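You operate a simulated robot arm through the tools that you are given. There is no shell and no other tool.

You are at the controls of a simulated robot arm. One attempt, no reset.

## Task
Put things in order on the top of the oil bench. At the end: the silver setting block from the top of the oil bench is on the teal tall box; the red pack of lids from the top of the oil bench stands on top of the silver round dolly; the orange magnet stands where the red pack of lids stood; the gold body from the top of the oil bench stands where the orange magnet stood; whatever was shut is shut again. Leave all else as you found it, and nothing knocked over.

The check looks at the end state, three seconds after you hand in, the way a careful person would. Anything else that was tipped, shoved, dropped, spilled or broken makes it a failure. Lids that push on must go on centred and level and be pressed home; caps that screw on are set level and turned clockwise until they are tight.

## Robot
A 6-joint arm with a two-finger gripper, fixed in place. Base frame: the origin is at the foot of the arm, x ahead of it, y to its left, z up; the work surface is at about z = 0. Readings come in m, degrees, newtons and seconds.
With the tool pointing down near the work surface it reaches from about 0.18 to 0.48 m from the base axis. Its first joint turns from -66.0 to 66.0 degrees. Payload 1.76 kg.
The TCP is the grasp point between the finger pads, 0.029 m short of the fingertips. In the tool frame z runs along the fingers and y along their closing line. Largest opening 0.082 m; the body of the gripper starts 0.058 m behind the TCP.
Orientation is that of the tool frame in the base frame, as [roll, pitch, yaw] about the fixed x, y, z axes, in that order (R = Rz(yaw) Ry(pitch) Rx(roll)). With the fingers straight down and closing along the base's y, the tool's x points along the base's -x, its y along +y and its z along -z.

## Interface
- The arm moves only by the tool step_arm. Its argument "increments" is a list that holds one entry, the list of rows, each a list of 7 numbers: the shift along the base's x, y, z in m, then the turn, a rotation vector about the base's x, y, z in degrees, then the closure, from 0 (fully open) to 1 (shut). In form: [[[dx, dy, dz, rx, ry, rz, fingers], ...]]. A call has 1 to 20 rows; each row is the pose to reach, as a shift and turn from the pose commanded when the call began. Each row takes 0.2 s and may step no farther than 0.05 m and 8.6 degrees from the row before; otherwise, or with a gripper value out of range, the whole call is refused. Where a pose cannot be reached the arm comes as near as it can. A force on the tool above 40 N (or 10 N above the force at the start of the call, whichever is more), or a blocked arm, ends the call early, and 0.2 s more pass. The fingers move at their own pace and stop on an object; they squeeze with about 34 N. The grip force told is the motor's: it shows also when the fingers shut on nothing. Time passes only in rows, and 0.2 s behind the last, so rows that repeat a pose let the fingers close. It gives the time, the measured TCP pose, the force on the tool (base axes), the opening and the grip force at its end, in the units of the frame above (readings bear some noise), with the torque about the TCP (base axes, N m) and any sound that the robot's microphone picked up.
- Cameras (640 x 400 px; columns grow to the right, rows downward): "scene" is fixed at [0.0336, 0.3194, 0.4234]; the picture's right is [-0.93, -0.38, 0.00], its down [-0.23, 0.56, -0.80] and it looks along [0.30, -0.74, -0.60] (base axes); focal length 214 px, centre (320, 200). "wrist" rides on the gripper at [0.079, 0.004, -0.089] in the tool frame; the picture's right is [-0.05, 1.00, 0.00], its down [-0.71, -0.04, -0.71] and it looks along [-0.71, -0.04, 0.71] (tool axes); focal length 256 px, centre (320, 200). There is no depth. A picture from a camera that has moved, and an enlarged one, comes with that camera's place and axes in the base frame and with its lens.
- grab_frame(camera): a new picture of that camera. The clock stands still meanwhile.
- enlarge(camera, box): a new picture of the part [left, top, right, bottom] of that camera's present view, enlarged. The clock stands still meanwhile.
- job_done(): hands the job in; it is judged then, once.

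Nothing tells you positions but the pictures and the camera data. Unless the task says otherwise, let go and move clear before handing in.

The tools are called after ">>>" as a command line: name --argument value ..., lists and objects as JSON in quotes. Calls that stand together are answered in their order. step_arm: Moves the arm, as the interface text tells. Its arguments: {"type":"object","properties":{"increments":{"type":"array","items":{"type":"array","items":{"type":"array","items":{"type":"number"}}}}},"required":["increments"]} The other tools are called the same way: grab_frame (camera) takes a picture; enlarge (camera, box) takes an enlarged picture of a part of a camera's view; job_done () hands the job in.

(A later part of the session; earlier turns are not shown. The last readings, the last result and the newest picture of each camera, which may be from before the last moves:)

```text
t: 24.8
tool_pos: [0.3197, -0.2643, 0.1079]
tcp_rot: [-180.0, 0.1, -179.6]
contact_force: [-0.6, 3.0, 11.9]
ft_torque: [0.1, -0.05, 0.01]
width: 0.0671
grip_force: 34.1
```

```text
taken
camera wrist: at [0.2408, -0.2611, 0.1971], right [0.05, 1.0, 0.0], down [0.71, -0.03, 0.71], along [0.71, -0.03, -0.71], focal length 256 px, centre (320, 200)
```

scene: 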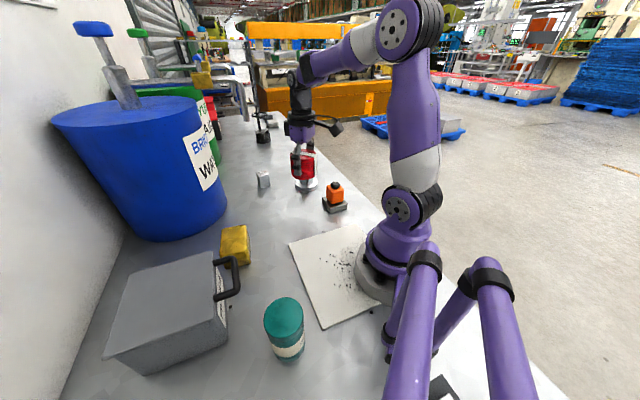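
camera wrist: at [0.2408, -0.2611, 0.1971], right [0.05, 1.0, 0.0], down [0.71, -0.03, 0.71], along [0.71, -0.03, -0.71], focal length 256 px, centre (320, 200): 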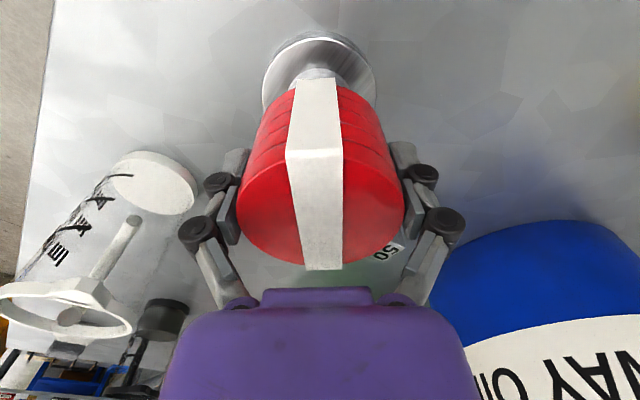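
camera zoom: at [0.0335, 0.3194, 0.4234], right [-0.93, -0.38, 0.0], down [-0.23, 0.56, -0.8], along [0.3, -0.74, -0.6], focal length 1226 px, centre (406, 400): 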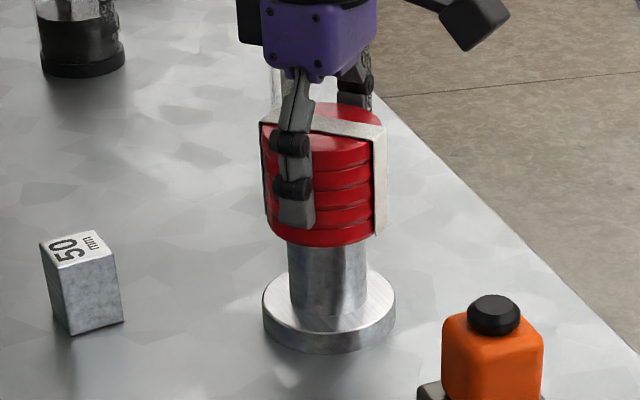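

The pack has touched down (about 12 N up). I'll ease off slightly and open the fingers.

>>> step_arm --increments '[[[0, 0, 0.001, 0, 0, 0, 0.6], [0, 0, 0.001, 0, 0, 0, 0.12], [0, 0, 0.001, 0, 0, 0, 0], [0, 0, 0.001, 0, 0, 0, 0]]]'

>>> enlarge --camera "scene" --box '[270, 130, 340, 200]'

>>> grab_frame --camera "wrist"

```text
t: 25.8
tool_pos: [0.3192, -0.2639, 0.1081]
tcp_rot: [-180.0, -0.1, -179.5]
contact_force: [0.1, -1.2, -0.2]
ft_torque: [-0.02, 0.01, 0.01]
width: 0.0818
grip_force: 0.0
```

```text
5.71 times, centred on (305, 165) of scene
camera zoom: at [0.0336, 0.3194, 0.4234], right [-0.93, -0.38, 0.0], down [-0.23, 0.56, -0.8], along [0.3, -0.74, -0.6], focal length 1226 px, centre (406, 400)
```

zoom: 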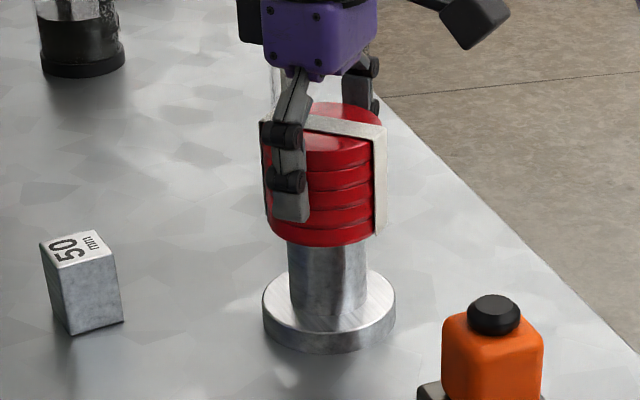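

```text
taken
camera wrist: at [0.2408, -0.2614, 0.1977], right [0.05, 1.0, 0.0], down [0.71, -0.03, 0.71], along [0.71, -0.03, -0.71], focal length 256 px, centre (320, 200)
```

wrist: 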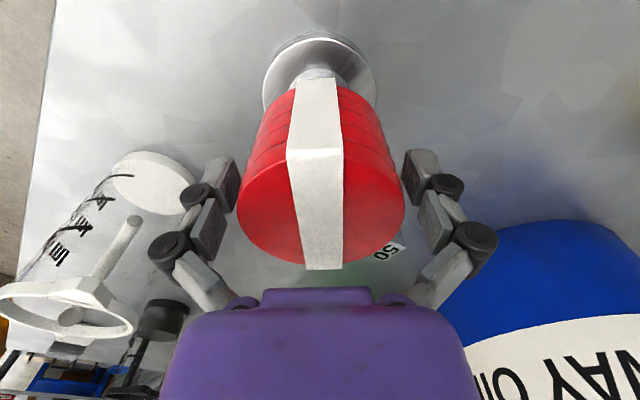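

The red pack stands on the dolly. I'll rise straight up, then move to a clear spot well inside the spout and turn the tool toward the silver block.

>>> step_arm --increments '[[[0, 0, 0.02, 0, 0, 0, 0], [0, 0, 0.05, 0, 0, 0, 0], [0, 0, 0.085, 0, 0, 0, 0], [-0.01, 0.03, 0.085, 0, 0, -7.5, 0], [-0.02, 0.06, 0.08, 0, 0, -15, 0], [-0.025, 0.09, 0.07, 0, 0, -22.5, 0], [-0.02, 0.115, 0.055, 0, 0, -30, 0], [-0.01, 0.125, 0.03, 0, 0, -37.3, 0], [-0.01, 0.125, 0.03, 0, 0, -37.3, 0]]]'

>>> grab_frame --camera "wrist"

>>> grab_frame --camera "scene"

```text
t: 27.8
tool_pos: [0.3085, -0.1387, 0.1372]
tcp_rot: [179.9, 0.0, 143.1]
contact_force: [0.4, 1.0, 0.2]
ft_torque: [0.0, -0.05, 0.01]
width: 0.082
grip_force: 0.0
```

```text
taken
camera wrist: at [0.248, -0.0872, 0.2269], right [0.64, 0.77, 0.0], down [0.54, -0.46, 0.71], along [0.54, -0.45, -0.71], focal length 256 px, centre (320, 200)
```

wrist: 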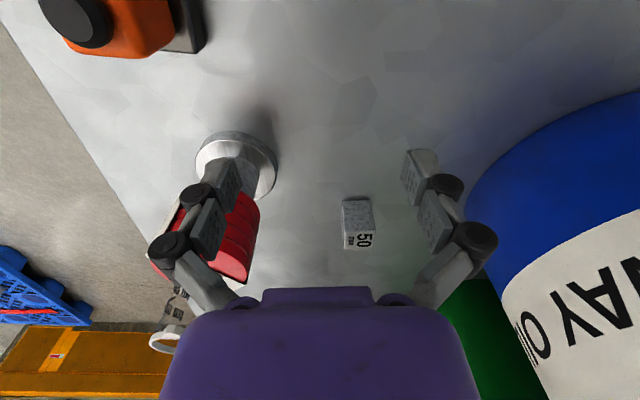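

```text
taken
```

scene: 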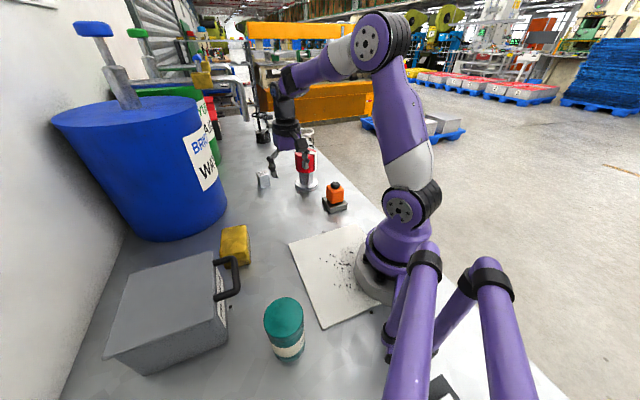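

>>> enlarge --camera "wrist" --box '[310, 170, 410, 270]'

>>> enlarge --camera "scene" --box '[240, 130, 360, 220]'

```text
4.00 times, centred on (360, 220) of wrist
camera zoom: at [0.248, -0.0872, 0.2269], right [0.64, 0.77, 0.0], down [0.54, -0.46, 0.71], along [0.54, -0.45, -0.71], focal length 1024 px, centre (160, 120)
```

zoom: 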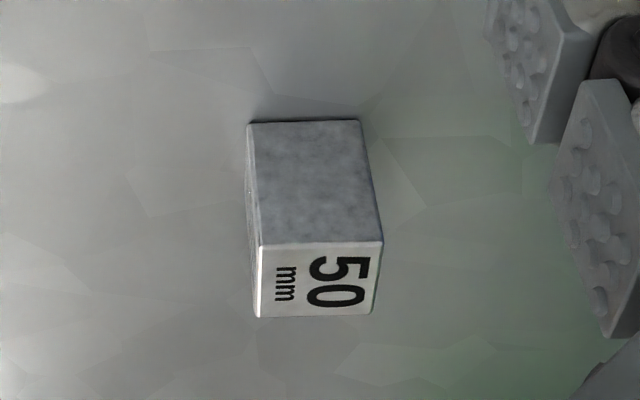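

```text
4.44 times, centred on (300, 175) of scene
camera zoom: at [0.0336, 0.3194, 0.4234], right [-0.93, -0.38, 0.0], down [-0.23, 0.56, -0.8], along [0.3, -0.74, -0.6], focal length 953 px, centre (409, 311)
```

zoom: 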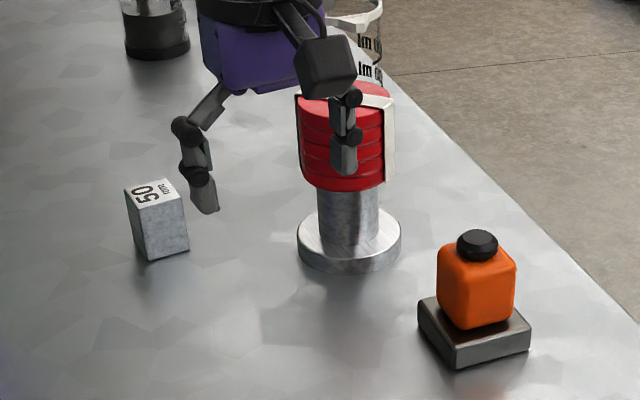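

The block's faces lie along azimuth 53°, matching the fingers' present yaw, and its centre is (0.464,-0.208). I'll now tilt the tool 35° so the wrist stays inside and below the spout, moving to a low stand-off.

>>> step_arm --increments '[[[0.01, 0.001, -0.007, -4.2, -5.6, 0, 0], [0.02, 0.002, -0.014, -8.4, -11.2, 0, 0], [0.03, 0.003, -0.021, -12.6, -16.8, 0, 0], [0.04, 0.003, -0.029, -16.8, -22.4, 0, 0], [0.05, 0.004, -0.037, -21.0, -28.0, 0, 0], [0.05, 0.004, -0.037, -21.0, -28.0, 0, 0]]]'

>>> grab_frame --camera "wrist"

>>> enlarge --camera "scene" --box '[200, 60, 360, 220]'

```text
t: 29.2
tool_pos: [0.3585, -0.1347, 0.0994]
tcp_rot: [179.9, 35.2, 143.1]
contact_force: [-0.1, -0.1, -0.2]
ft_torque: [0.0, -0.02, -0.02]
width: 0.082
grip_force: 0.2
```

```text
taken
camera wrist: at [0.27, -0.062, 0.1276], right [0.63, 0.77, 0.03], down [0.11, -0.13, 0.98], along [0.77, -0.62, -0.17], focal length 256 px, centre (320, 200)
```

wrist: 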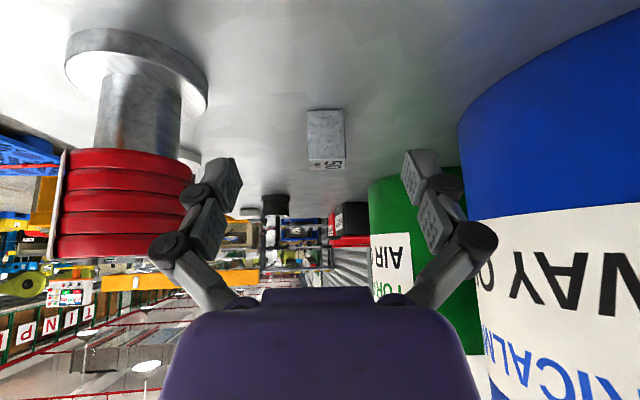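

```text
2.50 times, centred on (280, 140) of scene
camera zoom: at [0.0336, 0.3194, 0.4234], right [-0.93, -0.38, 0.0], down [-0.23, 0.56, -0.8], along [0.3, -0.74, -0.6], focal length 536 px, centre (420, 350)
```

zoom: 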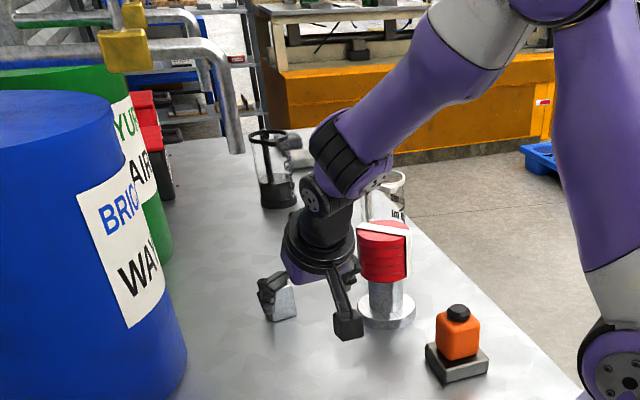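

The tilt works and the fingers line up with the block. I'll add 7° more tilt for clearance under the spout and advance to just short of the block.

>>> step_arm --increments '[[[0.02, -0.014, -0.01, -4.2, -5.6, 0, 0], [0.045, -0.031, -0.02, -4.2, -5.6, 0, 0], [0.07, -0.048, -0.029, -4.2, -5.6, 0, 0], [0.0836, -0.0571, -0.034, -4.2, -5.6, 0, 0], [0.0836, -0.0571, -0.034, -4.2, -5.6, 0, 0]]]'

>>> grab_frame --camera "wrist"

>>> enlarge --camera "scene" --box '[200, 60, 360, 220]'

```text
t: 30.4
tool_pos: [0.4444, -0.1918, 0.067]
tcp_rot: [179.9, 42.1, 143.1]
contact_force: [-0.2, 0.3, 0.5]
ft_torque: [-0.01, 0.0, 0.01]
width: 0.0822
grip_force: 0.0
```

```text
taken
camera wrist: at [0.3515, -0.1182, 0.081], right [0.63, 0.78, 0.04], down [0.02, -0.06, 1.0], along [0.78, -0.63, -0.05], focal length 256 px, centre (320, 200)
```

wrist: 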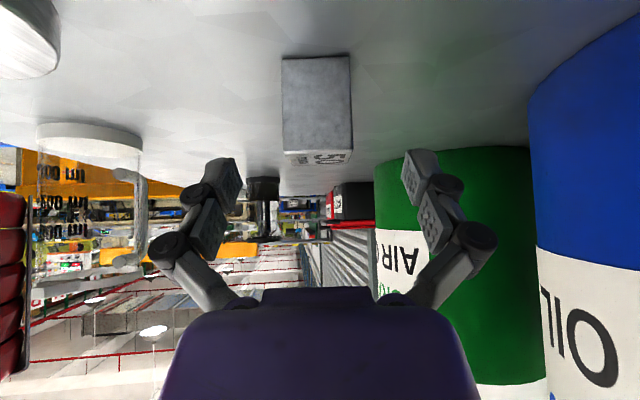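

```text
2.50 times, centred on (280, 140) of scene
camera zoom: at [0.0336, 0.3193, 0.4234], right [-0.93, -0.38, 0.0], down [-0.23, 0.56, -0.8], along [0.3, -0.74, -0.6], focal length 536 px, centre (420, 350)
```

zoom: 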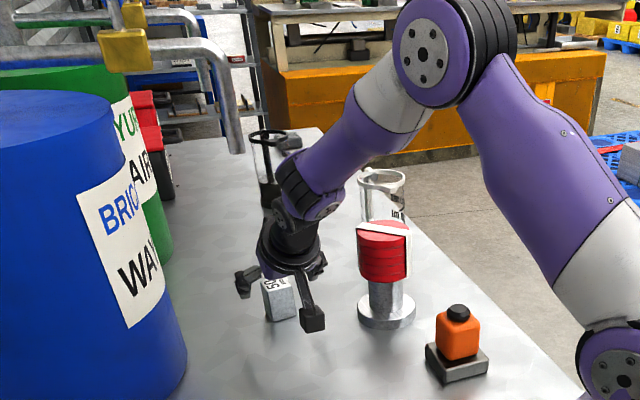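

The block is centred between the fingers and the wrist is clear of the spout. Final advance onto the block, then close.

>>> step_arm --increments '[[[0.007, -0.006, -0.011, 0, 0, 0, 0], [0.014, -0.011, -0.021, 0, 0, 0, 0], [0.0195, -0.0163, -0.0305, 0, 0, 0, 0], [0.0195, -0.0163, -0.0305, 0, 0, 0, 0]]]'

>>> grab_frame --camera "wrist"

>>> enlarge --camera "scene" --box '[200, 60, 360, 220]'

```text
t: 31.4
tool_pos: [0.4636, -0.2095, 0.0356]
tcp_rot: [179.9, 42.0, 143.1]
contact_force: [-0.2, 0.3, 0.4]
ft_torque: [0.02, -0.01, -0.02]
width: 0.0818
grip_force: 0.1
```

```text
taken
camera wrist: at [0.3717, -0.1347, 0.0498], right [0.63, 0.78, 0.04], down [0.02, -0.06, 1.0], along [0.78, -0.63, -0.05], focal length 256 px, centre (320, 200)
```

wrist: 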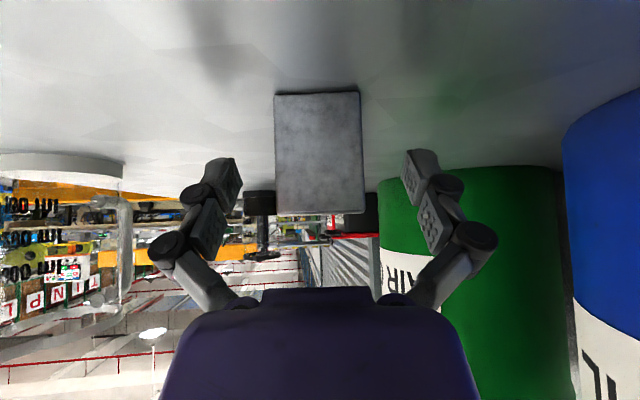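

```text
2.50 times, centred on (280, 140) of scene
camera zoom: at [0.0336, 0.3194, 0.4234], right [-0.93, -0.38, 0.0], down [-0.23, 0.56, -0.8], along [0.3, -0.74, -0.6], focal length 536 px, centre (420, 350)
```

zoom: 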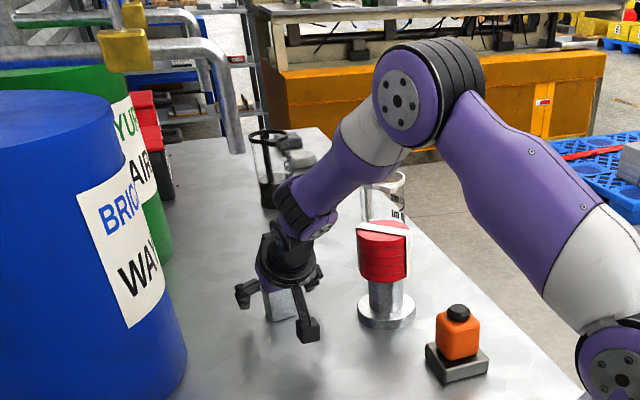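

Fingers straddle the block properly. Closing now.

>>> step_arm --increments '[[[0, 0, 0, 0, 0, 0, 0.4], [0, 0, 0, 0, 0, 0, 0.7], [0, 0, 0, 0, 0, 0, 0.9], [0, 0, 0, 0, 0, 0, 0.9]]]'

>>> grab_frame --camera "wrist"

```text
t: 32.4
tool_pos: [0.4649, -0.2095, 0.0361]
tcp_rot: [179.9, 42.1, 143.1]
contact_force: [0.9, -1.1, 6.3]
ft_torque: [0.15, -0.13, -0.03]
width: 0.0356
grip_force: 34.2
```

```text
taken
camera wrist: at [0.3719, -0.1347, 0.0502], right [0.63, 0.78, 0.04], down [0.02, -0.06, 1.0], along [0.78, -0.63, -0.05], focal length 256 px, centre (320, 200)
```

wrist: 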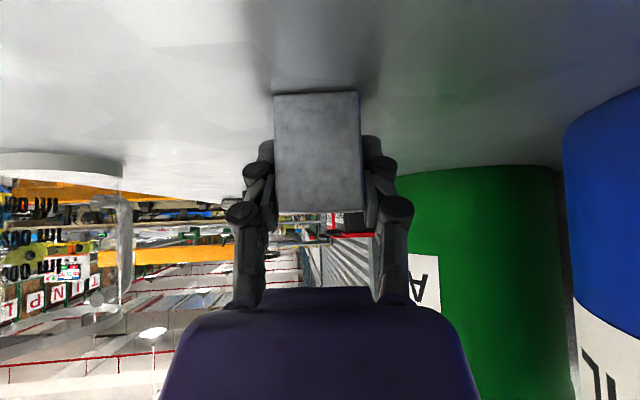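

The block is gripped (0.0356 m). I'll lift it only 25 mm, draw it back inward under the spout, and check.

>>> step_arm --increments '[[[0, 0, 0.006, 0, 0, 0, 0.9], [0, 0, 0.015, 0, 0, 0, 0.9], [-0.01, 0.007, 0.025, 0, 0, 0, 0.9], [-0.04, 0.03, 0.025, 0, 0, 0, 0.9], [-0.07, 0.053, 0.025, 0, 0, 0, 0.9], [-0.1, 0.075, 0.025, 0, 0, 0, 0.9], [-0.1, 0.075, 0.025, 0, 0, 0, 0.9]]]'

>>> grab_frame --camera "wrist"

>>> enlarge --camera "scene" --box '[200, 60, 360, 220]'

```text
t: 34.0
tool_pos: [0.3607, -0.1332, 0.0619]
tcp_rot: [179.9, 42.0, 143.1]
contact_force: [0.6, -0.2, -5.2]
ft_torque: [0.0, 0.01, 0.0]
width: 0.0354
grip_force: 33.9
```

```text
taken
camera wrist: at [0.2691, -0.0586, 0.0761], right [0.63, 0.78, 0.04], down [0.02, -0.06, 1.0], along [0.78, -0.63, -0.05], focal length 256 px, centre (320, 200)
```

wrist: 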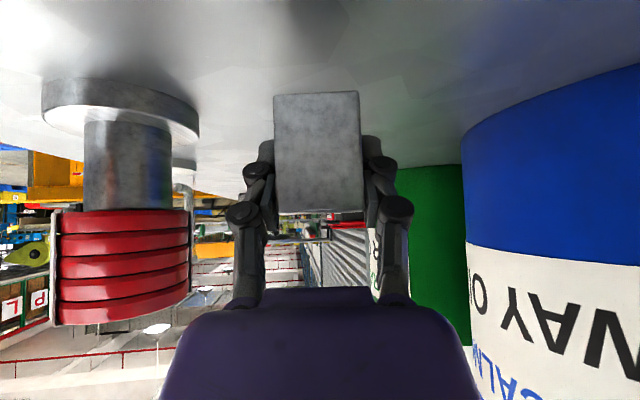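

```text
2.50 times, centred on (280, 140) of scene
camera zoom: at [0.0336, 0.3194, 0.4234], right [-0.93, -0.38, 0.0], down [-0.23, 0.56, -0.8], along [0.3, -0.74, -0.6], focal length 536 px, centre (420, 350)
```

zoom: 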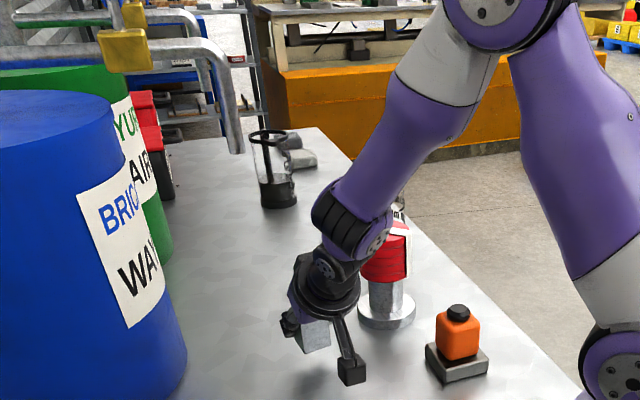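

The block hangs level in the tilted grip. I'll take it to a clear temporary spot near (0.385,-0.035), set it down there, and later regrasp it with a vertical tool.

>>> step_arm --increments '[[[0.008, 0.033, 0, 0, 0, 5, 0.9], [0.016, 0.066, 0, 0, 0, 10, 0.9], [0.024, 0.098, 0, 0, 0, 15, 0.9], [0.024, 0.098, -0.01, 0, 0, 15, 0.9], [0.024, 0.098, -0.02, 0, 0, 15, 0.9], [0.024, 0.098, -0.023, 0, 0, 15, 0.9], [0.024, 0.098, -0.023, 0, 0, 15, 0.9]]]'

>>> enlarge --camera "scene" --box '[180, 120, 340, 260]'

```text
t: 35.6
tool_pos: [0.3859, -0.0351, 0.0381]
tcp_rot: [179.9, 42.0, 158.1]
contact_force: [0.0, -0.1, -5.0]
ft_torque: [0.01, -0.01, 0.02]
width: 0.0357
grip_force: 34.6
```

```text
2.86 times, centred on (260, 190) of scene
camera zoom: at [0.0336, 0.3194, 0.4234], right [-0.93, -0.38, 0.0], down [-0.23, 0.56, -0.8], along [0.3, -0.74, -0.6], focal length 613 px, centre (491, 229)
```

zoom: 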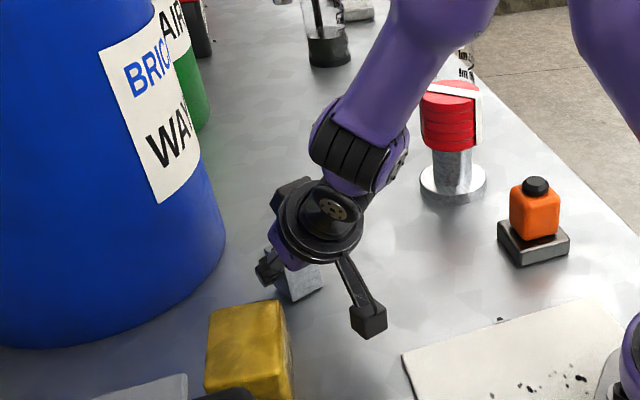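

Still about 2 mm in the air (the force shows only the block's weight). I'll lower in half-millimetre steps to contact.

>>> step_arm --increments '[[[0, 0, -0.001, 0, 0, 0, 0.9], [0, 0, -0.0015, 0, 0, 0, 0.9], [0, 0, -0.002, 0, 0, 0, 0.9], [0, 0, -0.002, 0, 0, 0, 0.9]]]'

```text
t: 36.6
tool_pos: [0.3856, -0.0356, 0.0357]
tcp_rot: [179.9, 42.0, 158.1]
contact_force: [0.1, -0.3, -3.8]
ft_torque: [0.05, -0.03, 0.01]
width: 0.0355
grip_force: 34.4
```

>>> step_arm --increments '[[[0, 0, -0.0005, 0, 0, 0, 0.9], [0, 0, -0.001, 0, 0, 0, 0.9], [0, 0, -0.001, 0, 0, 0, 0.9]]]'

```text
t: 37.4
tool_pos: [0.3865, -0.0368, 0.0363]
tcp_rot: [179.9, 42.2, 158.1]
contact_force: [-8.3, -1.4, 21.1]
ft_torque: [-0.01, 0.26, -0.04]
width: 0.0356
grip_force: 34.4
```

Touchdown. Ease off half a millimetre and open.

>>> step_arm --increments '[[[0, 0, 0.0008, 0, 0, 0, 0.9], [0, 0, 0.0008, 0, 0, 0, 0.45], [0, 0, 0.0008, 0, 0, 0, 0.0], [0, 0, 0.0008, 0, 0, 0, 0.0]]]'

>>> grab_frame --camera "wrist"

```text
t: 38.4
tool_pos: [0.386, -0.0365, 0.036]
tcp_rot: [180.0, 41.9, 158.1]
contact_force: [0.4, 0.2, 0.6]
ft_torque: [-0.03, -0.01, 0.0]
width: 0.082
grip_force: 0.1
```

```text
taken
camera wrist: at [0.2787, 0.0123, 0.0501], right [0.41, 0.91, 0.04], down [0.03, -0.06, 1.0], along [0.91, -0.41, -0.05], focal length 256 px, centre (320, 200)
```

wrist: 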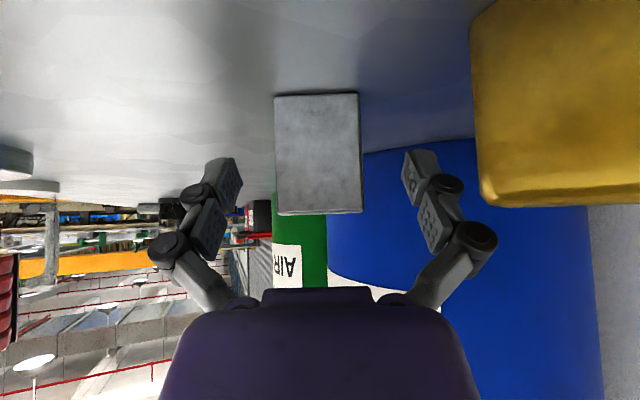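

The block stands on its own. Since the fingers straddle it loosely, I can straighten the tool to vertical right around it.

>>> step_arm --increments '[[[0, 0, 0.003, 2.61, 6.5, 0, 0], [0, 0, 0.004, 5.22, 13.0, 0, 0], [0, 0, 0.004, 7.83, 19.5, 0, 0], [0, 0, 0.004, 10.44, 26.0, 0, 0], [0, 0, 0.004, 13.05, 32.5, 0, 0], [0, 0, 0.004, 15.66, 38.97, 0, 0], [0, 0, 0.004, 15.66, 38.97, 0, 0]]]'

>>> grab_frame --camera "wrist"

>>> grab_frame --camera "scene"

```text
t: 40.0
tool_pos: [0.3868, -0.0357, 0.0402]
tcp_rot: [179.9, 0.1, 158.1]
contact_force: [0.3, 0.6, 0.2]
ft_torque: [0.0, 0.0, 0.01]
width: 0.0821
grip_force: 0.1
```

```text
taken
camera wrist: at [0.3154, -0.003, 0.1306], right [0.42, 0.91, 0.0], down [0.64, -0.3, 0.71], along [0.64, -0.3, -0.71], focal length 256 px, centre (320, 200)
```

wrist: 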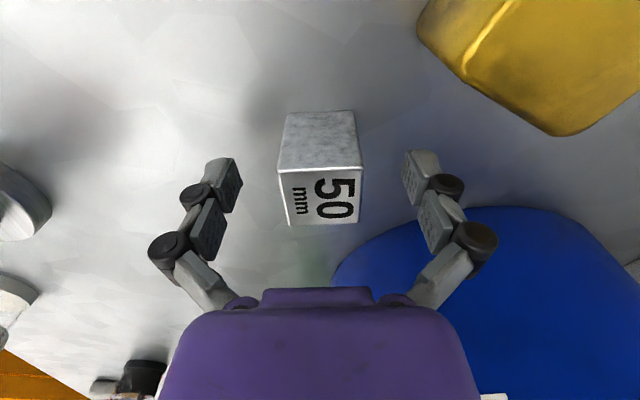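

```text
taken
```

scene: 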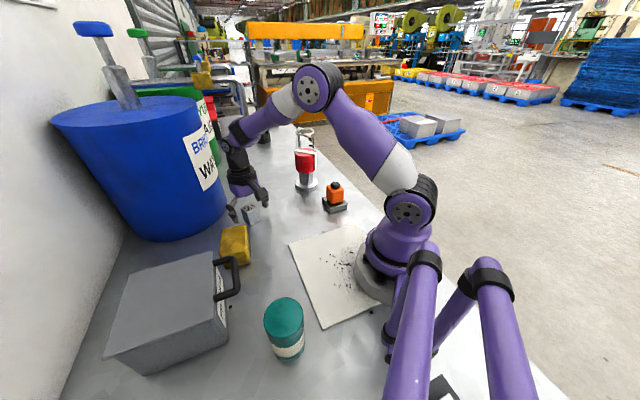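

The tool is vertical and the block is exactly between the fingers. Closing again.

>>> step_arm --increments '[[[0, 0, 0, 0, 0, 0, 0.4], [0, 0, 0, 0, 0, 0, 0.7], [0, 0, 0, 0, 0, 0, 0.9], [0, 0, 0, 0, 0, 0, 0.9]]]'

```text
t: 41.0
tool_pos: [0.3856, -0.0349, 0.0407]
tcp_rot: [179.8, 0.2, 158.1]
contact_force: [-0.8, 1.9, 13.7]
ft_torque: [0.08, 0.07, -0.01]
width: 0.0356
grip_force: 33.9
```

Gripped vertically. I'll lift the block and carry it inward and around at z≈0.185 toward the teal box, stopping short for a look.

>>> step_arm --increments '[[[0, 0, 0.02, 0, 0, 0, 0.9], [0, 0, 0.06, 0, 0, 0, 0.9], [-0.025, 0.01, 0.1, 0, 0, 0, 0.9], [-0.055, 0.03, 0.13, 0, 0, 8, 0.9], [-0.085, 0.065, 0.145, 0, 0, 16, 0.9], [-0.11, 0.105, 0.145, 0, 0, 24, 0.9], [-0.14, 0.14, 0.145, 0, 0, 32, 0.9], [-0.17, 0.175, 0.145, 0, 0, 40, 0.9], [-0.17, 0.175, 0.145, 0, 0, 48, 0.9], [-0.17, 0.175, 0.145, 0, 0, 48, 0.9]]]'

>>> grab_frame --camera "wrist"

>>> grab_frame --camera "scene"

```text
t: 43.2
tool_pos: [0.2161, 0.1416, 0.1869]
tcp_rot: [179.9, 0.0, -153.7]
contact_force: [-0.8, -0.5, -4.6]
ft_torque: [-0.02, 0.02, -0.05]
width: 0.0358
grip_force: 33.7
```

```text
taken
camera wrist: at [0.1441, 0.1097, 0.2769], right [-0.39, 0.92, 0.0], down [0.65, 0.28, 0.71], along [0.65, 0.28, -0.71], focal length 256 px, centre (320, 200)
```

wrist: 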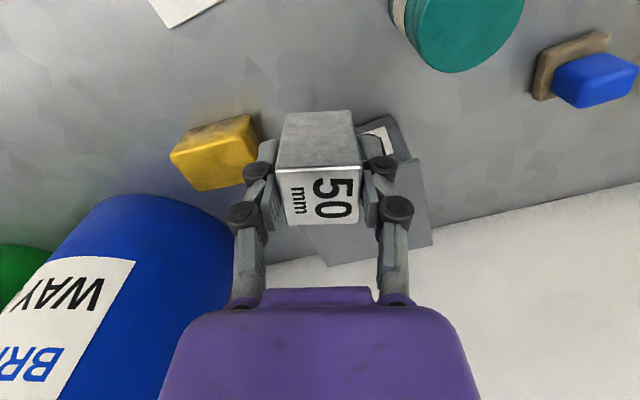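

```text
taken
```

scene: 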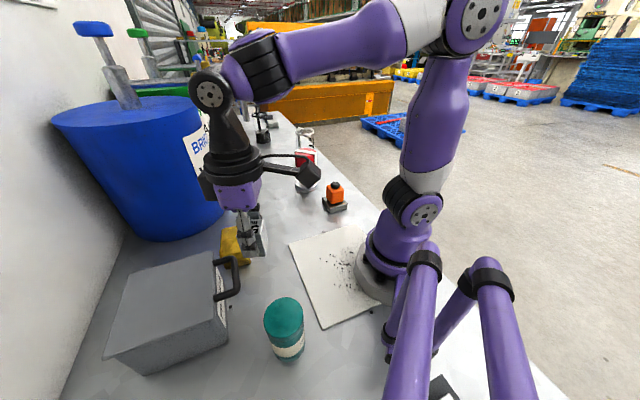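

I also note a blue item far beyond the teal box, well out of the way. I'll turn the tool another 40° so the wrist camera can see the teal box's top properly.

>>> step_arm --increments '[[[0, 0, 0, 0, 0, 8, 0.9], [0, 0, 0, 0, 0, 16, 0.9], [0, 0, 0, 0, 0, 24, 0.9], [0, 0, 0, 0, 0, 32, 0.9], [0, 0, 0, 0, 0, 40, 0.9], [0, 0, 0, 0, 0, 40, 0.9]]]'

>>> enlarge --camera "wrist" --box '[340, 60, 540, 200]'

>>> enlarge --camera "scene" --box '[230, 270, 340, 380]'

```text
t: 44.6
tool_pos: [0.2161, 0.1391, 0.1842]
tcp_rot: [179.8, 0.0, -113.8]
contact_force: [0.2, -0.4, -4.5]
ft_torque: [-0.02, -0.02, 0.03]
width: 0.0355
grip_force: 34.0
```

```text
2.86 times, centred on (440, 130) of wrist
camera zoom: at [0.1814, 0.0678, 0.2754], right [-0.89, 0.45, 0.0], down [0.32, 0.63, 0.71], along [0.32, 0.63, -0.71], focal length 731 px, centre (-23, 400)
```

zoom: 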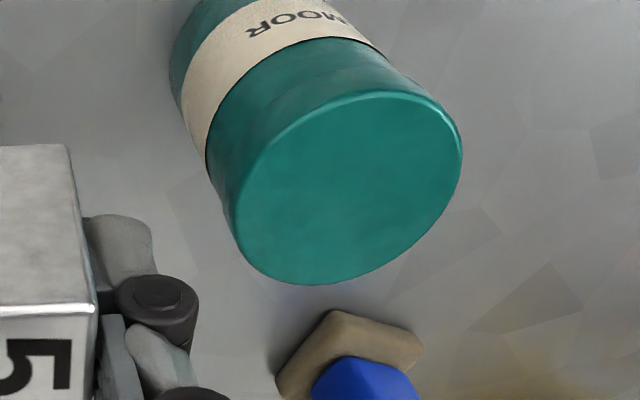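

```text
3.64 times, centred on (285, 325) of scene
camera zoom: at [0.0336, 0.3194, 0.4234], right [-0.93, -0.38, 0.0], down [-0.23, 0.56, -0.8], along [0.3, -0.74, -0.6], focal length 780 px, centre (447, -254)
```

zoom: 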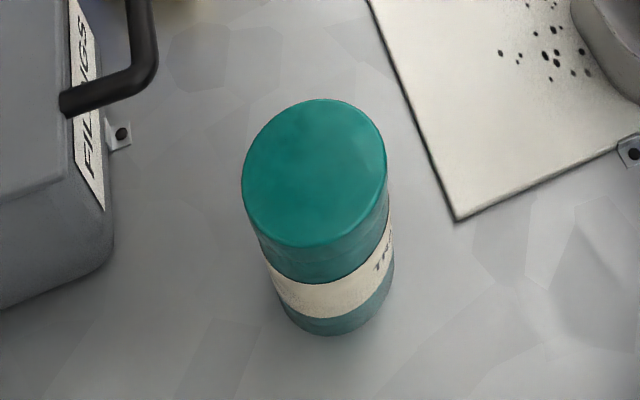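

The corrected two-view fix puts the teal top at (0.139,0.201,0.100). I'll carry the block over it and lower to just above.

>>> step_arm --increments '[[[-0.026, 0.021, 0, 0, 0, 0, 0.9], [-0.052, 0.042, 0, 0, 0, 0, 0.9], [-0.0775, 0.062, 0, 0, 0, 0, 0.9], [-0.0775, 0.062, -0.02, 0, 0, 0, 0.9], [-0.0775, 0.062, -0.037, 0, 0, 0, 0.9], [-0.0775, 0.062, -0.037, 0, 0, 0, 0.9]]]'

>>> grab_frame --camera "wrist"

>>> enlarge --camera "scene" --box '[220, 200, 380, 380]'

```text
t: 46.0
tool_pos: [0.1392, 0.2023, 0.1494]
tcp_rot: [179.8, 0.0, -113.9]
contact_force: [-0.4, -0.2, -4.8]
ft_torque: [-0.02, -0.03, 0.03]
width: 0.0358
grip_force: 34.1
```

```text
taken
camera wrist: at [0.1039, 0.1309, 0.2395], right [-0.89, 0.45, 0.0], down [0.32, 0.63, 0.71], along [0.32, 0.63, -0.71], focal length 256 px, centre (320, 200)
```

wrist: 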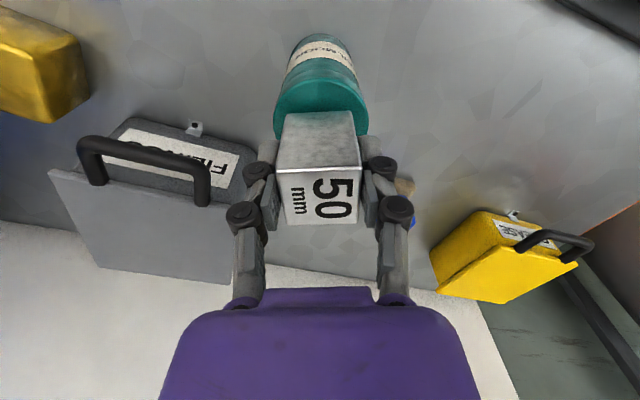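

```text
2.22 times, centred on (300, 290) of scene
camera zoom: at [0.0336, 0.3194, 0.4234], right [-0.93, -0.38, 0.0], down [-0.23, 0.56, -0.8], along [0.3, -0.74, -0.6], focal length 477 px, centre (364, 0)
```

zoom: 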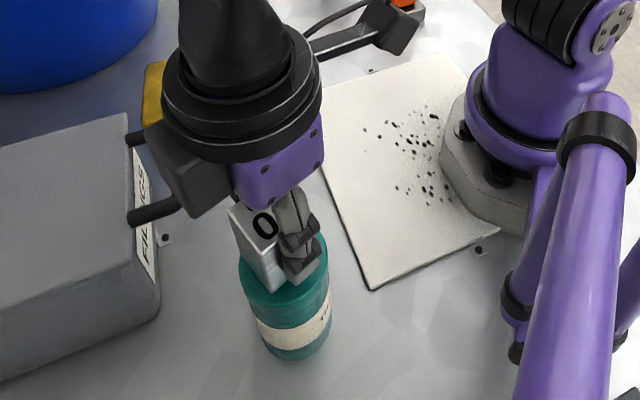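

The block is centred on the teal top in both views. Lowering gently to contact.

>>> step_arm --increments '[[[0, 0, -0.003, 0, 0, 0, 0.9], [0, 0, -0.005, 0, 0, 0, 0.9], [0, 0, -0.006, 0, 0, 0, 0.9], [0, 0, -0.006, 0, 0, 0, 0.9]]]'

>>> enlarge --camera "scene" --box '[260, 270, 330, 340]'

```text
t: 47.0
tool_pos: [0.1387, 0.2015, 0.1424]
tcp_rot: [180.0, -0.1, -113.8]
contact_force: [0.2, 0.9, -4.2]
ft_torque: [-0.03, 0.02, 0.0]
width: 0.0356
grip_force: 33.4
```

```text
5.71 times, centred on (295, 305) of scene
camera zoom: at [0.0336, 0.3194, 0.4234], right [-0.93, -0.38, 0.0], down [-0.23, 0.56, -0.8], along [0.3, -0.74, -0.6], focal length 1226 px, centre (463, -400)
```

zoom: 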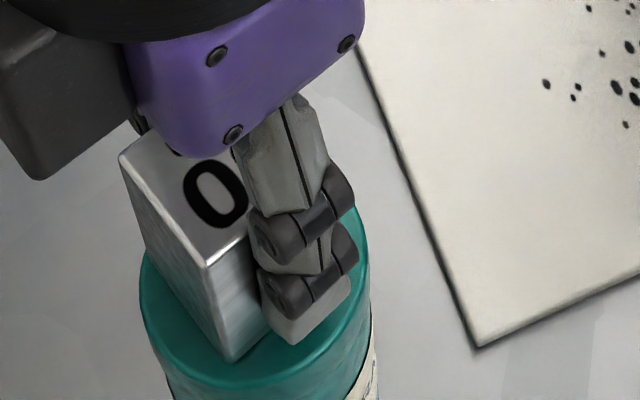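

>>> step_arm --increments '[[[0, 0, -0.001, 0, 0, 0, 0.9], [0, 0, -0.002, 0, 0, 0, 0.9], [0, 0, -0.002, 0, 0, 0, 0.9]]]'

```text
t: 47.8
tool_pos: [0.1391, 0.2003, 0.1408]
tcp_rot: [180.0, 0.1, -113.9]
contact_force: [-1.6, -1.8, 12.8]
ft_torque: [-0.11, 0.1, 0.01]
width: 0.0357
grip_force: 34.1
```

Contact made. Ease slightly and release.

>>> step_arm --increments '[[[0, 0, 0.0008, 0, 0, 0, 0.9], [0, 0, 0.0008, 0, 0, 0, 0.5], [0, 0, 0.0008, 0, 0, 0, 0.1], [0, 0, 0.0008, 0, 0, 0, 0]]]'

>>> grab_frame --camera "wrist"

>>> enlarge --camera "scene" --box '[220, 200, 380, 380]'

```text
t: 48.8
tool_pos: [0.1386, 0.2017, 0.1421]
tcp_rot: [179.8, 0.1, -113.9]
contact_force: [0.3, 0.5, 1.0]
ft_torque: [0.02, 0.05, -0.01]
width: 0.0818
grip_force: 0.0
```

```text
taken
camera wrist: at [0.1034, 0.1301, 0.2311], right [-0.89, 0.45, 0.0], down [0.32, 0.63, 0.71], along [0.32, 0.63, -0.71], focal length 256 px, centre (320, 200)
```

wrist: 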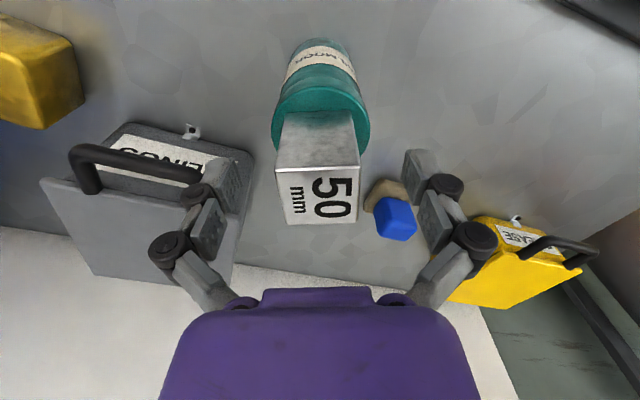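

```text
2.22 times, centred on (300, 290) of scene
camera zoom: at [0.0336, 0.3194, 0.4234], right [-0.93, -0.38, 0.0], down [-0.23, 0.56, -0.8], along [0.3, -0.74, -0.6], focal length 477 px, centre (364, 0)
```

zoom: 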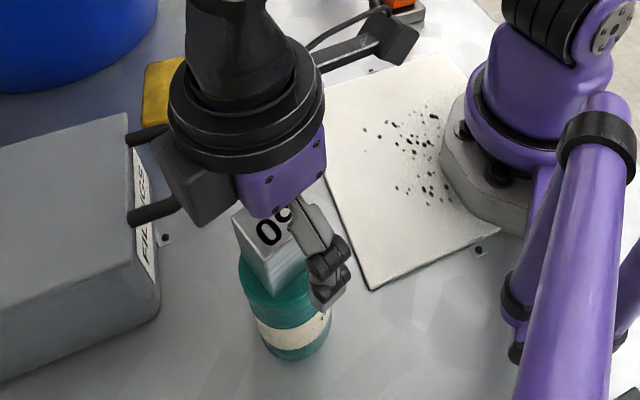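

The silver block stands centred on the teal box. I'll rise clear and swing back toward the magnet, turning the tool so its fingers align with the magnet's faces.

>>> step_arm --increments '[[[0, 0, 0.03, 0, 0, 0, 0], [0, 0, 0.075, 0, 0, 0, 0], [0.04, -0.02, 0.078, 0, 0, -8, 0], [0.08, -0.045, 0.078, 0, 0, -16, 0], [0.11, -0.08, 0.078, 0, 0, -24, 0], [0.135, -0.12, 0.078, 0, 0, -32, 0], [0.15, -0.165, 0.078, 0, 0, -40, 0], [0.155, -0.21, 0.07, 0, 0, -48, 0], [0.155, -0.255, 0.06, 0, 0, -56, 0], [0.145, -0.295, 0.05, 0, 0, -64, 0], [0.125, -0.325, 0.04, 0, 0, -72, 0], [0.1, -0.3215, 0.038, 0, 0, -80, 0], [0.091, -0.3215, 0.038, 0, 0, -88, 0], [0.091, -0.3215, 0.038, 0, 0, -96, 0], [0.091, -0.3215, 0.038, 0, 0, -104, 0], [0.091, -0.3215, 0.038, 0, 0, -112, 0], [0.091, -0.3215, 0.038, 0, 0, -112, 0]]]'

>>> grab_frame --camera "wrist"

>>> grab_frame --camera "scene"

```text
t: 52.4
tool_pos: [0.2302, -0.1196, 0.1793]
tcp_rot: [179.8, 0.1, 134.1]
contact_force: [-0.5, 0.6, 0.4]
ft_torque: [0.0, 0.01, 0.02]
width: 0.0818
grip_force: 0.1
```

```text
taken
camera wrist: at [0.1787, -0.0604, 0.2689], right [0.76, 0.66, 0.0], down [0.46, -0.53, 0.71], along [0.46, -0.53, -0.71], focal length 256 px, centre (320, 200)
```

wrist: 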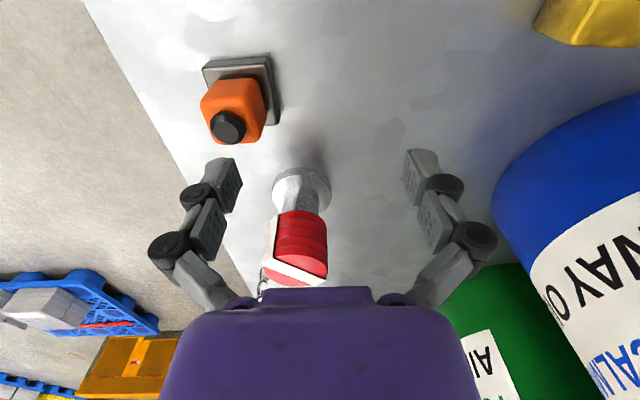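

```text
taken
```

scene: 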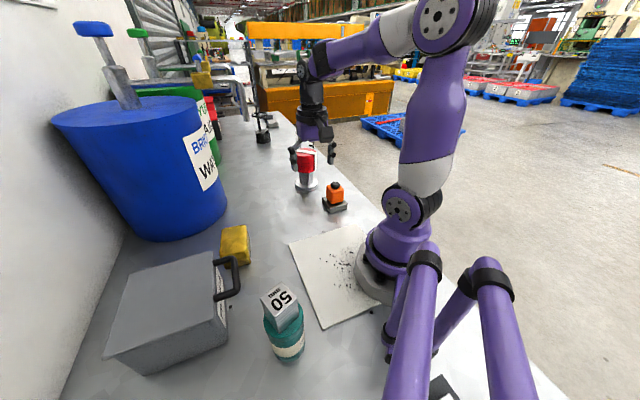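

>>> enlarge --camera "wrist" --box '[180, 40, 300, 160]'

>>> enlarge --camera "scene" --box '[230, 270, 340, 380]'

```text
3.33 times, centred on (240, 100) of wrist
camera zoom: at [0.1787, -0.0604, 0.2689], right [0.76, 0.66, 0.0], down [0.46, -0.53, 0.71], along [0.46, -0.53, -0.71], focal length 853 px, centre (587, 533)
```

zoom: 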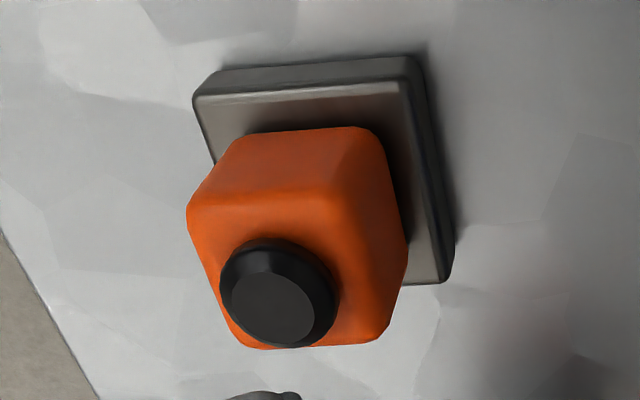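

```text
3.64 times, centred on (285, 325) of scene
camera zoom: at [0.0336, 0.3194, 0.4234], right [-0.93, -0.38, 0.0], down [-0.23, 0.56, -0.8], along [0.3, -0.74, -0.6], focal length 780 px, centre (447, -254)
```

zoom: 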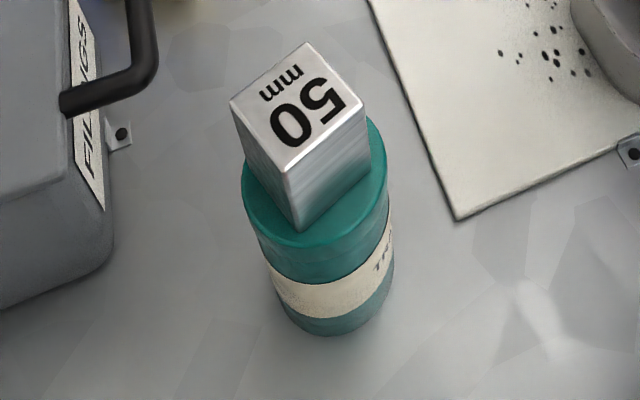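

The magnet's base is centred at about (0.192,-0.1945) with faces at 45°, and the orange body is about 0.045 m wide. I'll move over it and check alignment before going down on the orange body.

>>> step_arm --increments '[[[-0.02, -0.037, -0.01, 0, 0, 1, 0], [-0.0385, -0.0747, -0.03, 0, 0, 1, 0], [-0.0385, -0.0747, -0.065, 0, 0, 1, 0], [-0.0385, -0.0747, -0.075, 0, 0, 1, 0], [-0.0385, -0.0747, -0.075, 0, 0, 1, 0]]]'

>>> grab_frame --camera "wrist"

>>> enlarge --camera "scene" --box '[280, 130, 400, 230]'

```text
t: 53.6
tool_pos: [0.1917, -0.1955, 0.102]
tcp_rot: [179.9, 0.0, 135.2]
contact_force: [-0.7, 0.6, 0.4]
ft_torque: [-0.01, -0.01, -0.01]
width: 0.082
grip_force: 0.1
```

```text
taken
camera wrist: at [0.1401, -0.1366, 0.1926], right [0.74, 0.67, 0.0], down [0.47, -0.53, 0.71], along [0.47, -0.52, -0.71], focal length 256 px, centre (320, 200)
```

wrist: 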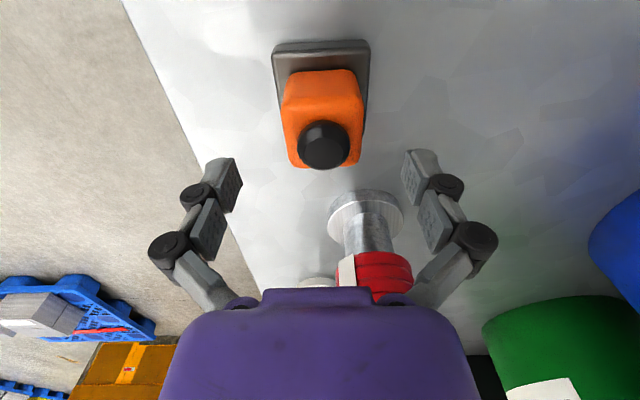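

```text
4.00 times, centred on (340, 180) of scene
camera zoom: at [0.0336, 0.3194, 0.4234], right [-0.93, -0.38, 0.0], down [-0.23, 0.56, -0.8], along [0.3, -0.74, -0.6], focal length 858 px, centre (240, 280)
```

zoom: 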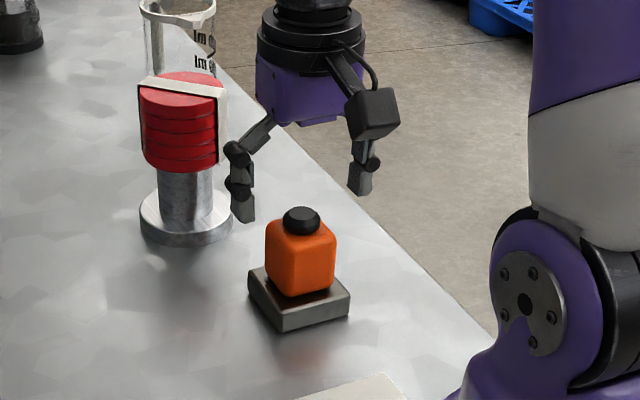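

Alignment is within 2 mm. I'll descend so the fingertips stay just above the dark base, then check before closing.

>>> step_arm --increments '[[[0.001, 0.0015, -0.02, 0, 0, 0, 0], [0.001, 0.0015, -0.035, 0, 0, 0, 0], [0.001, 0.0015, -0.046, 0, 0, 0, 0], [0.001, 0.0015, -0.05, 0, 0, 0, 0], [0.001, 0.0015, -0.05, 0, 0, 0, 0]]]'

>>> grab_frame --camera "wrist"

>>> enlarge --camera "scene" --box '[300, 140, 380, 220]'

```text
t: 54.8
tool_pos: [0.1924, -0.1929, 0.0542]
tcp_rot: [179.9, 0.0, 135.0]
contact_force: [1.4, 0.4, -0.7]
ft_torque: [-0.04, 0.01, 0.0]
width: 0.0822
grip_force: 0.1
```

```text
taken
camera wrist: at [0.1399, -0.1344, 0.1433], right [0.74, 0.67, 0.0], down [0.47, -0.53, 0.71], along [0.47, -0.52, -0.71], focal length 256 px, centre (320, 200)
```

wrist: 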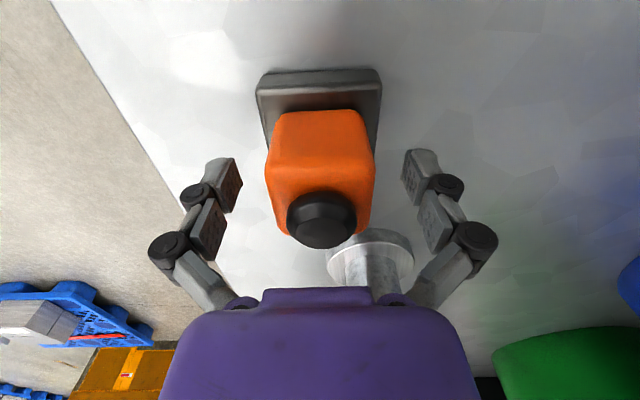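

```text
5.00 times, centred on (340, 180) of scene
camera zoom: at [0.0336, 0.3194, 0.4234], right [-0.93, -0.38, 0.0], down [-0.23, 0.56, -0.8], along [0.3, -0.74, -0.6], focal length 1072 px, centre (220, 300)
```

zoom: 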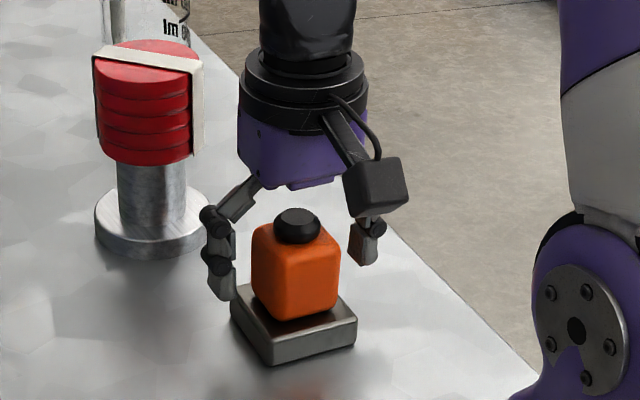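

The orange body is centred between the pads and the tips are above the base. Closing.

>>> step_arm --increments '[[[0, 0, 0, 0, 0, 0, 0.3], [0, 0, 0, 0, 0, 0, 0.6], [0, 0, 0, 0, 0, 0, 0.8], [0, 0, 0, 0, 0, 0, 0.8]]]'

>>> enlarge --camera "scene" --box '[300, 140, 380, 220]'

```text
t: 55.8
tool_pos: [0.1925, -0.1931, 0.0527]
tcp_rot: [179.9, 0.1, 135.0]
contact_force: [2.1, 3.0, 14.4]
ft_torque: [0.13, 0.05, -0.08]
width: 0.0433
grip_force: 33.4
```

```text
5.00 times, centred on (340, 180) of scene
camera zoom: at [0.0335, 0.3194, 0.4234], right [-0.93, -0.38, 0.0], down [-0.23, 0.56, -0.8], along [0.3, -0.74, -0.6], focal length 1072 px, centre (220, 300)
```

zoom: 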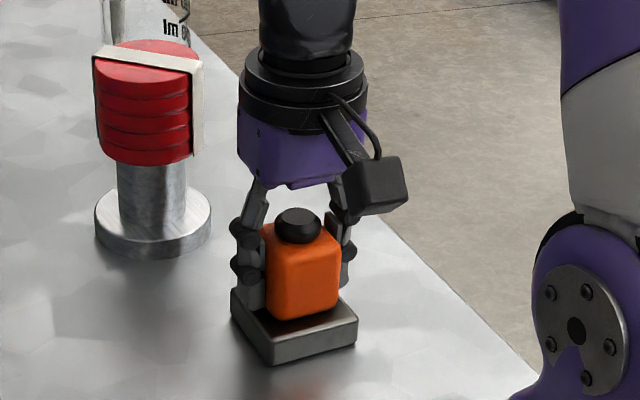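

Gripped at 0.043 m. I'll lift a few millimetres and see whether the base comes along.

>>> step_arm --increments '[[[0, 0, 0.003, 0, 0, 0, 0.8], [0, 0, 0.008, 0, 0, 0, 0.8], [0, 0, 0.015, 0, 0, 0, 0.8], [0, 0, 0.015, 0, 0, 0, 0.8]]]'

>>> enlarge --camera "scene" --box '[300, 140, 380, 220]'

>>> grab_frame --camera "wrist"

```text
t: 56.8
tool_pos: [0.1911, -0.1914, 0.0688]
tcp_rot: [179.9, 0.0, 135.2]
contact_force: [0.1, 0.5, -4.4]
ft_torque: [-0.03, -0.03, 0.01]
width: 0.0434
grip_force: 33.8
```

```text
5.00 times, centred on (340, 180) of scene
camera zoom: at [0.0336, 0.3193, 0.4234], right [-0.93, -0.38, 0.0], down [-0.23, 0.56, -0.8], along [0.3, -0.74, -0.6], focal length 1072 px, centre (220, 300)
```

zoom: 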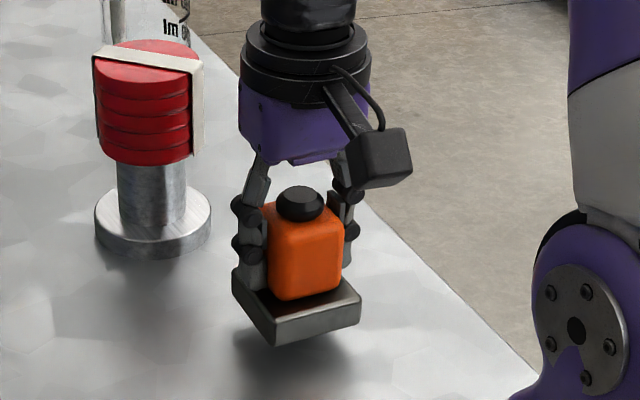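

```text
taken
camera wrist: at [0.1395, -0.1346, 0.1589], right [0.74, 0.67, 0.0], down [0.47, -0.53, 0.71], along [0.47, -0.52, -0.71], focal length 256 px, centre (320, 200)
```

wrist: 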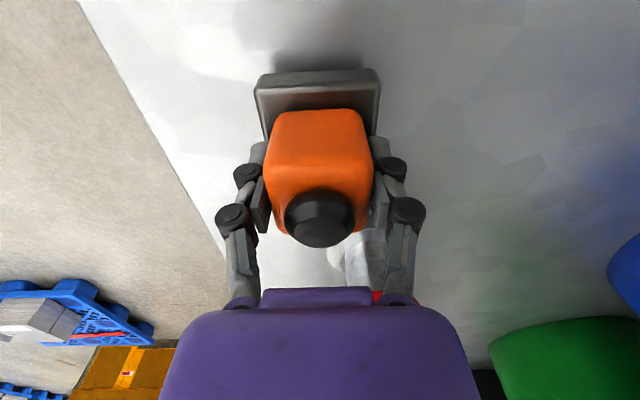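

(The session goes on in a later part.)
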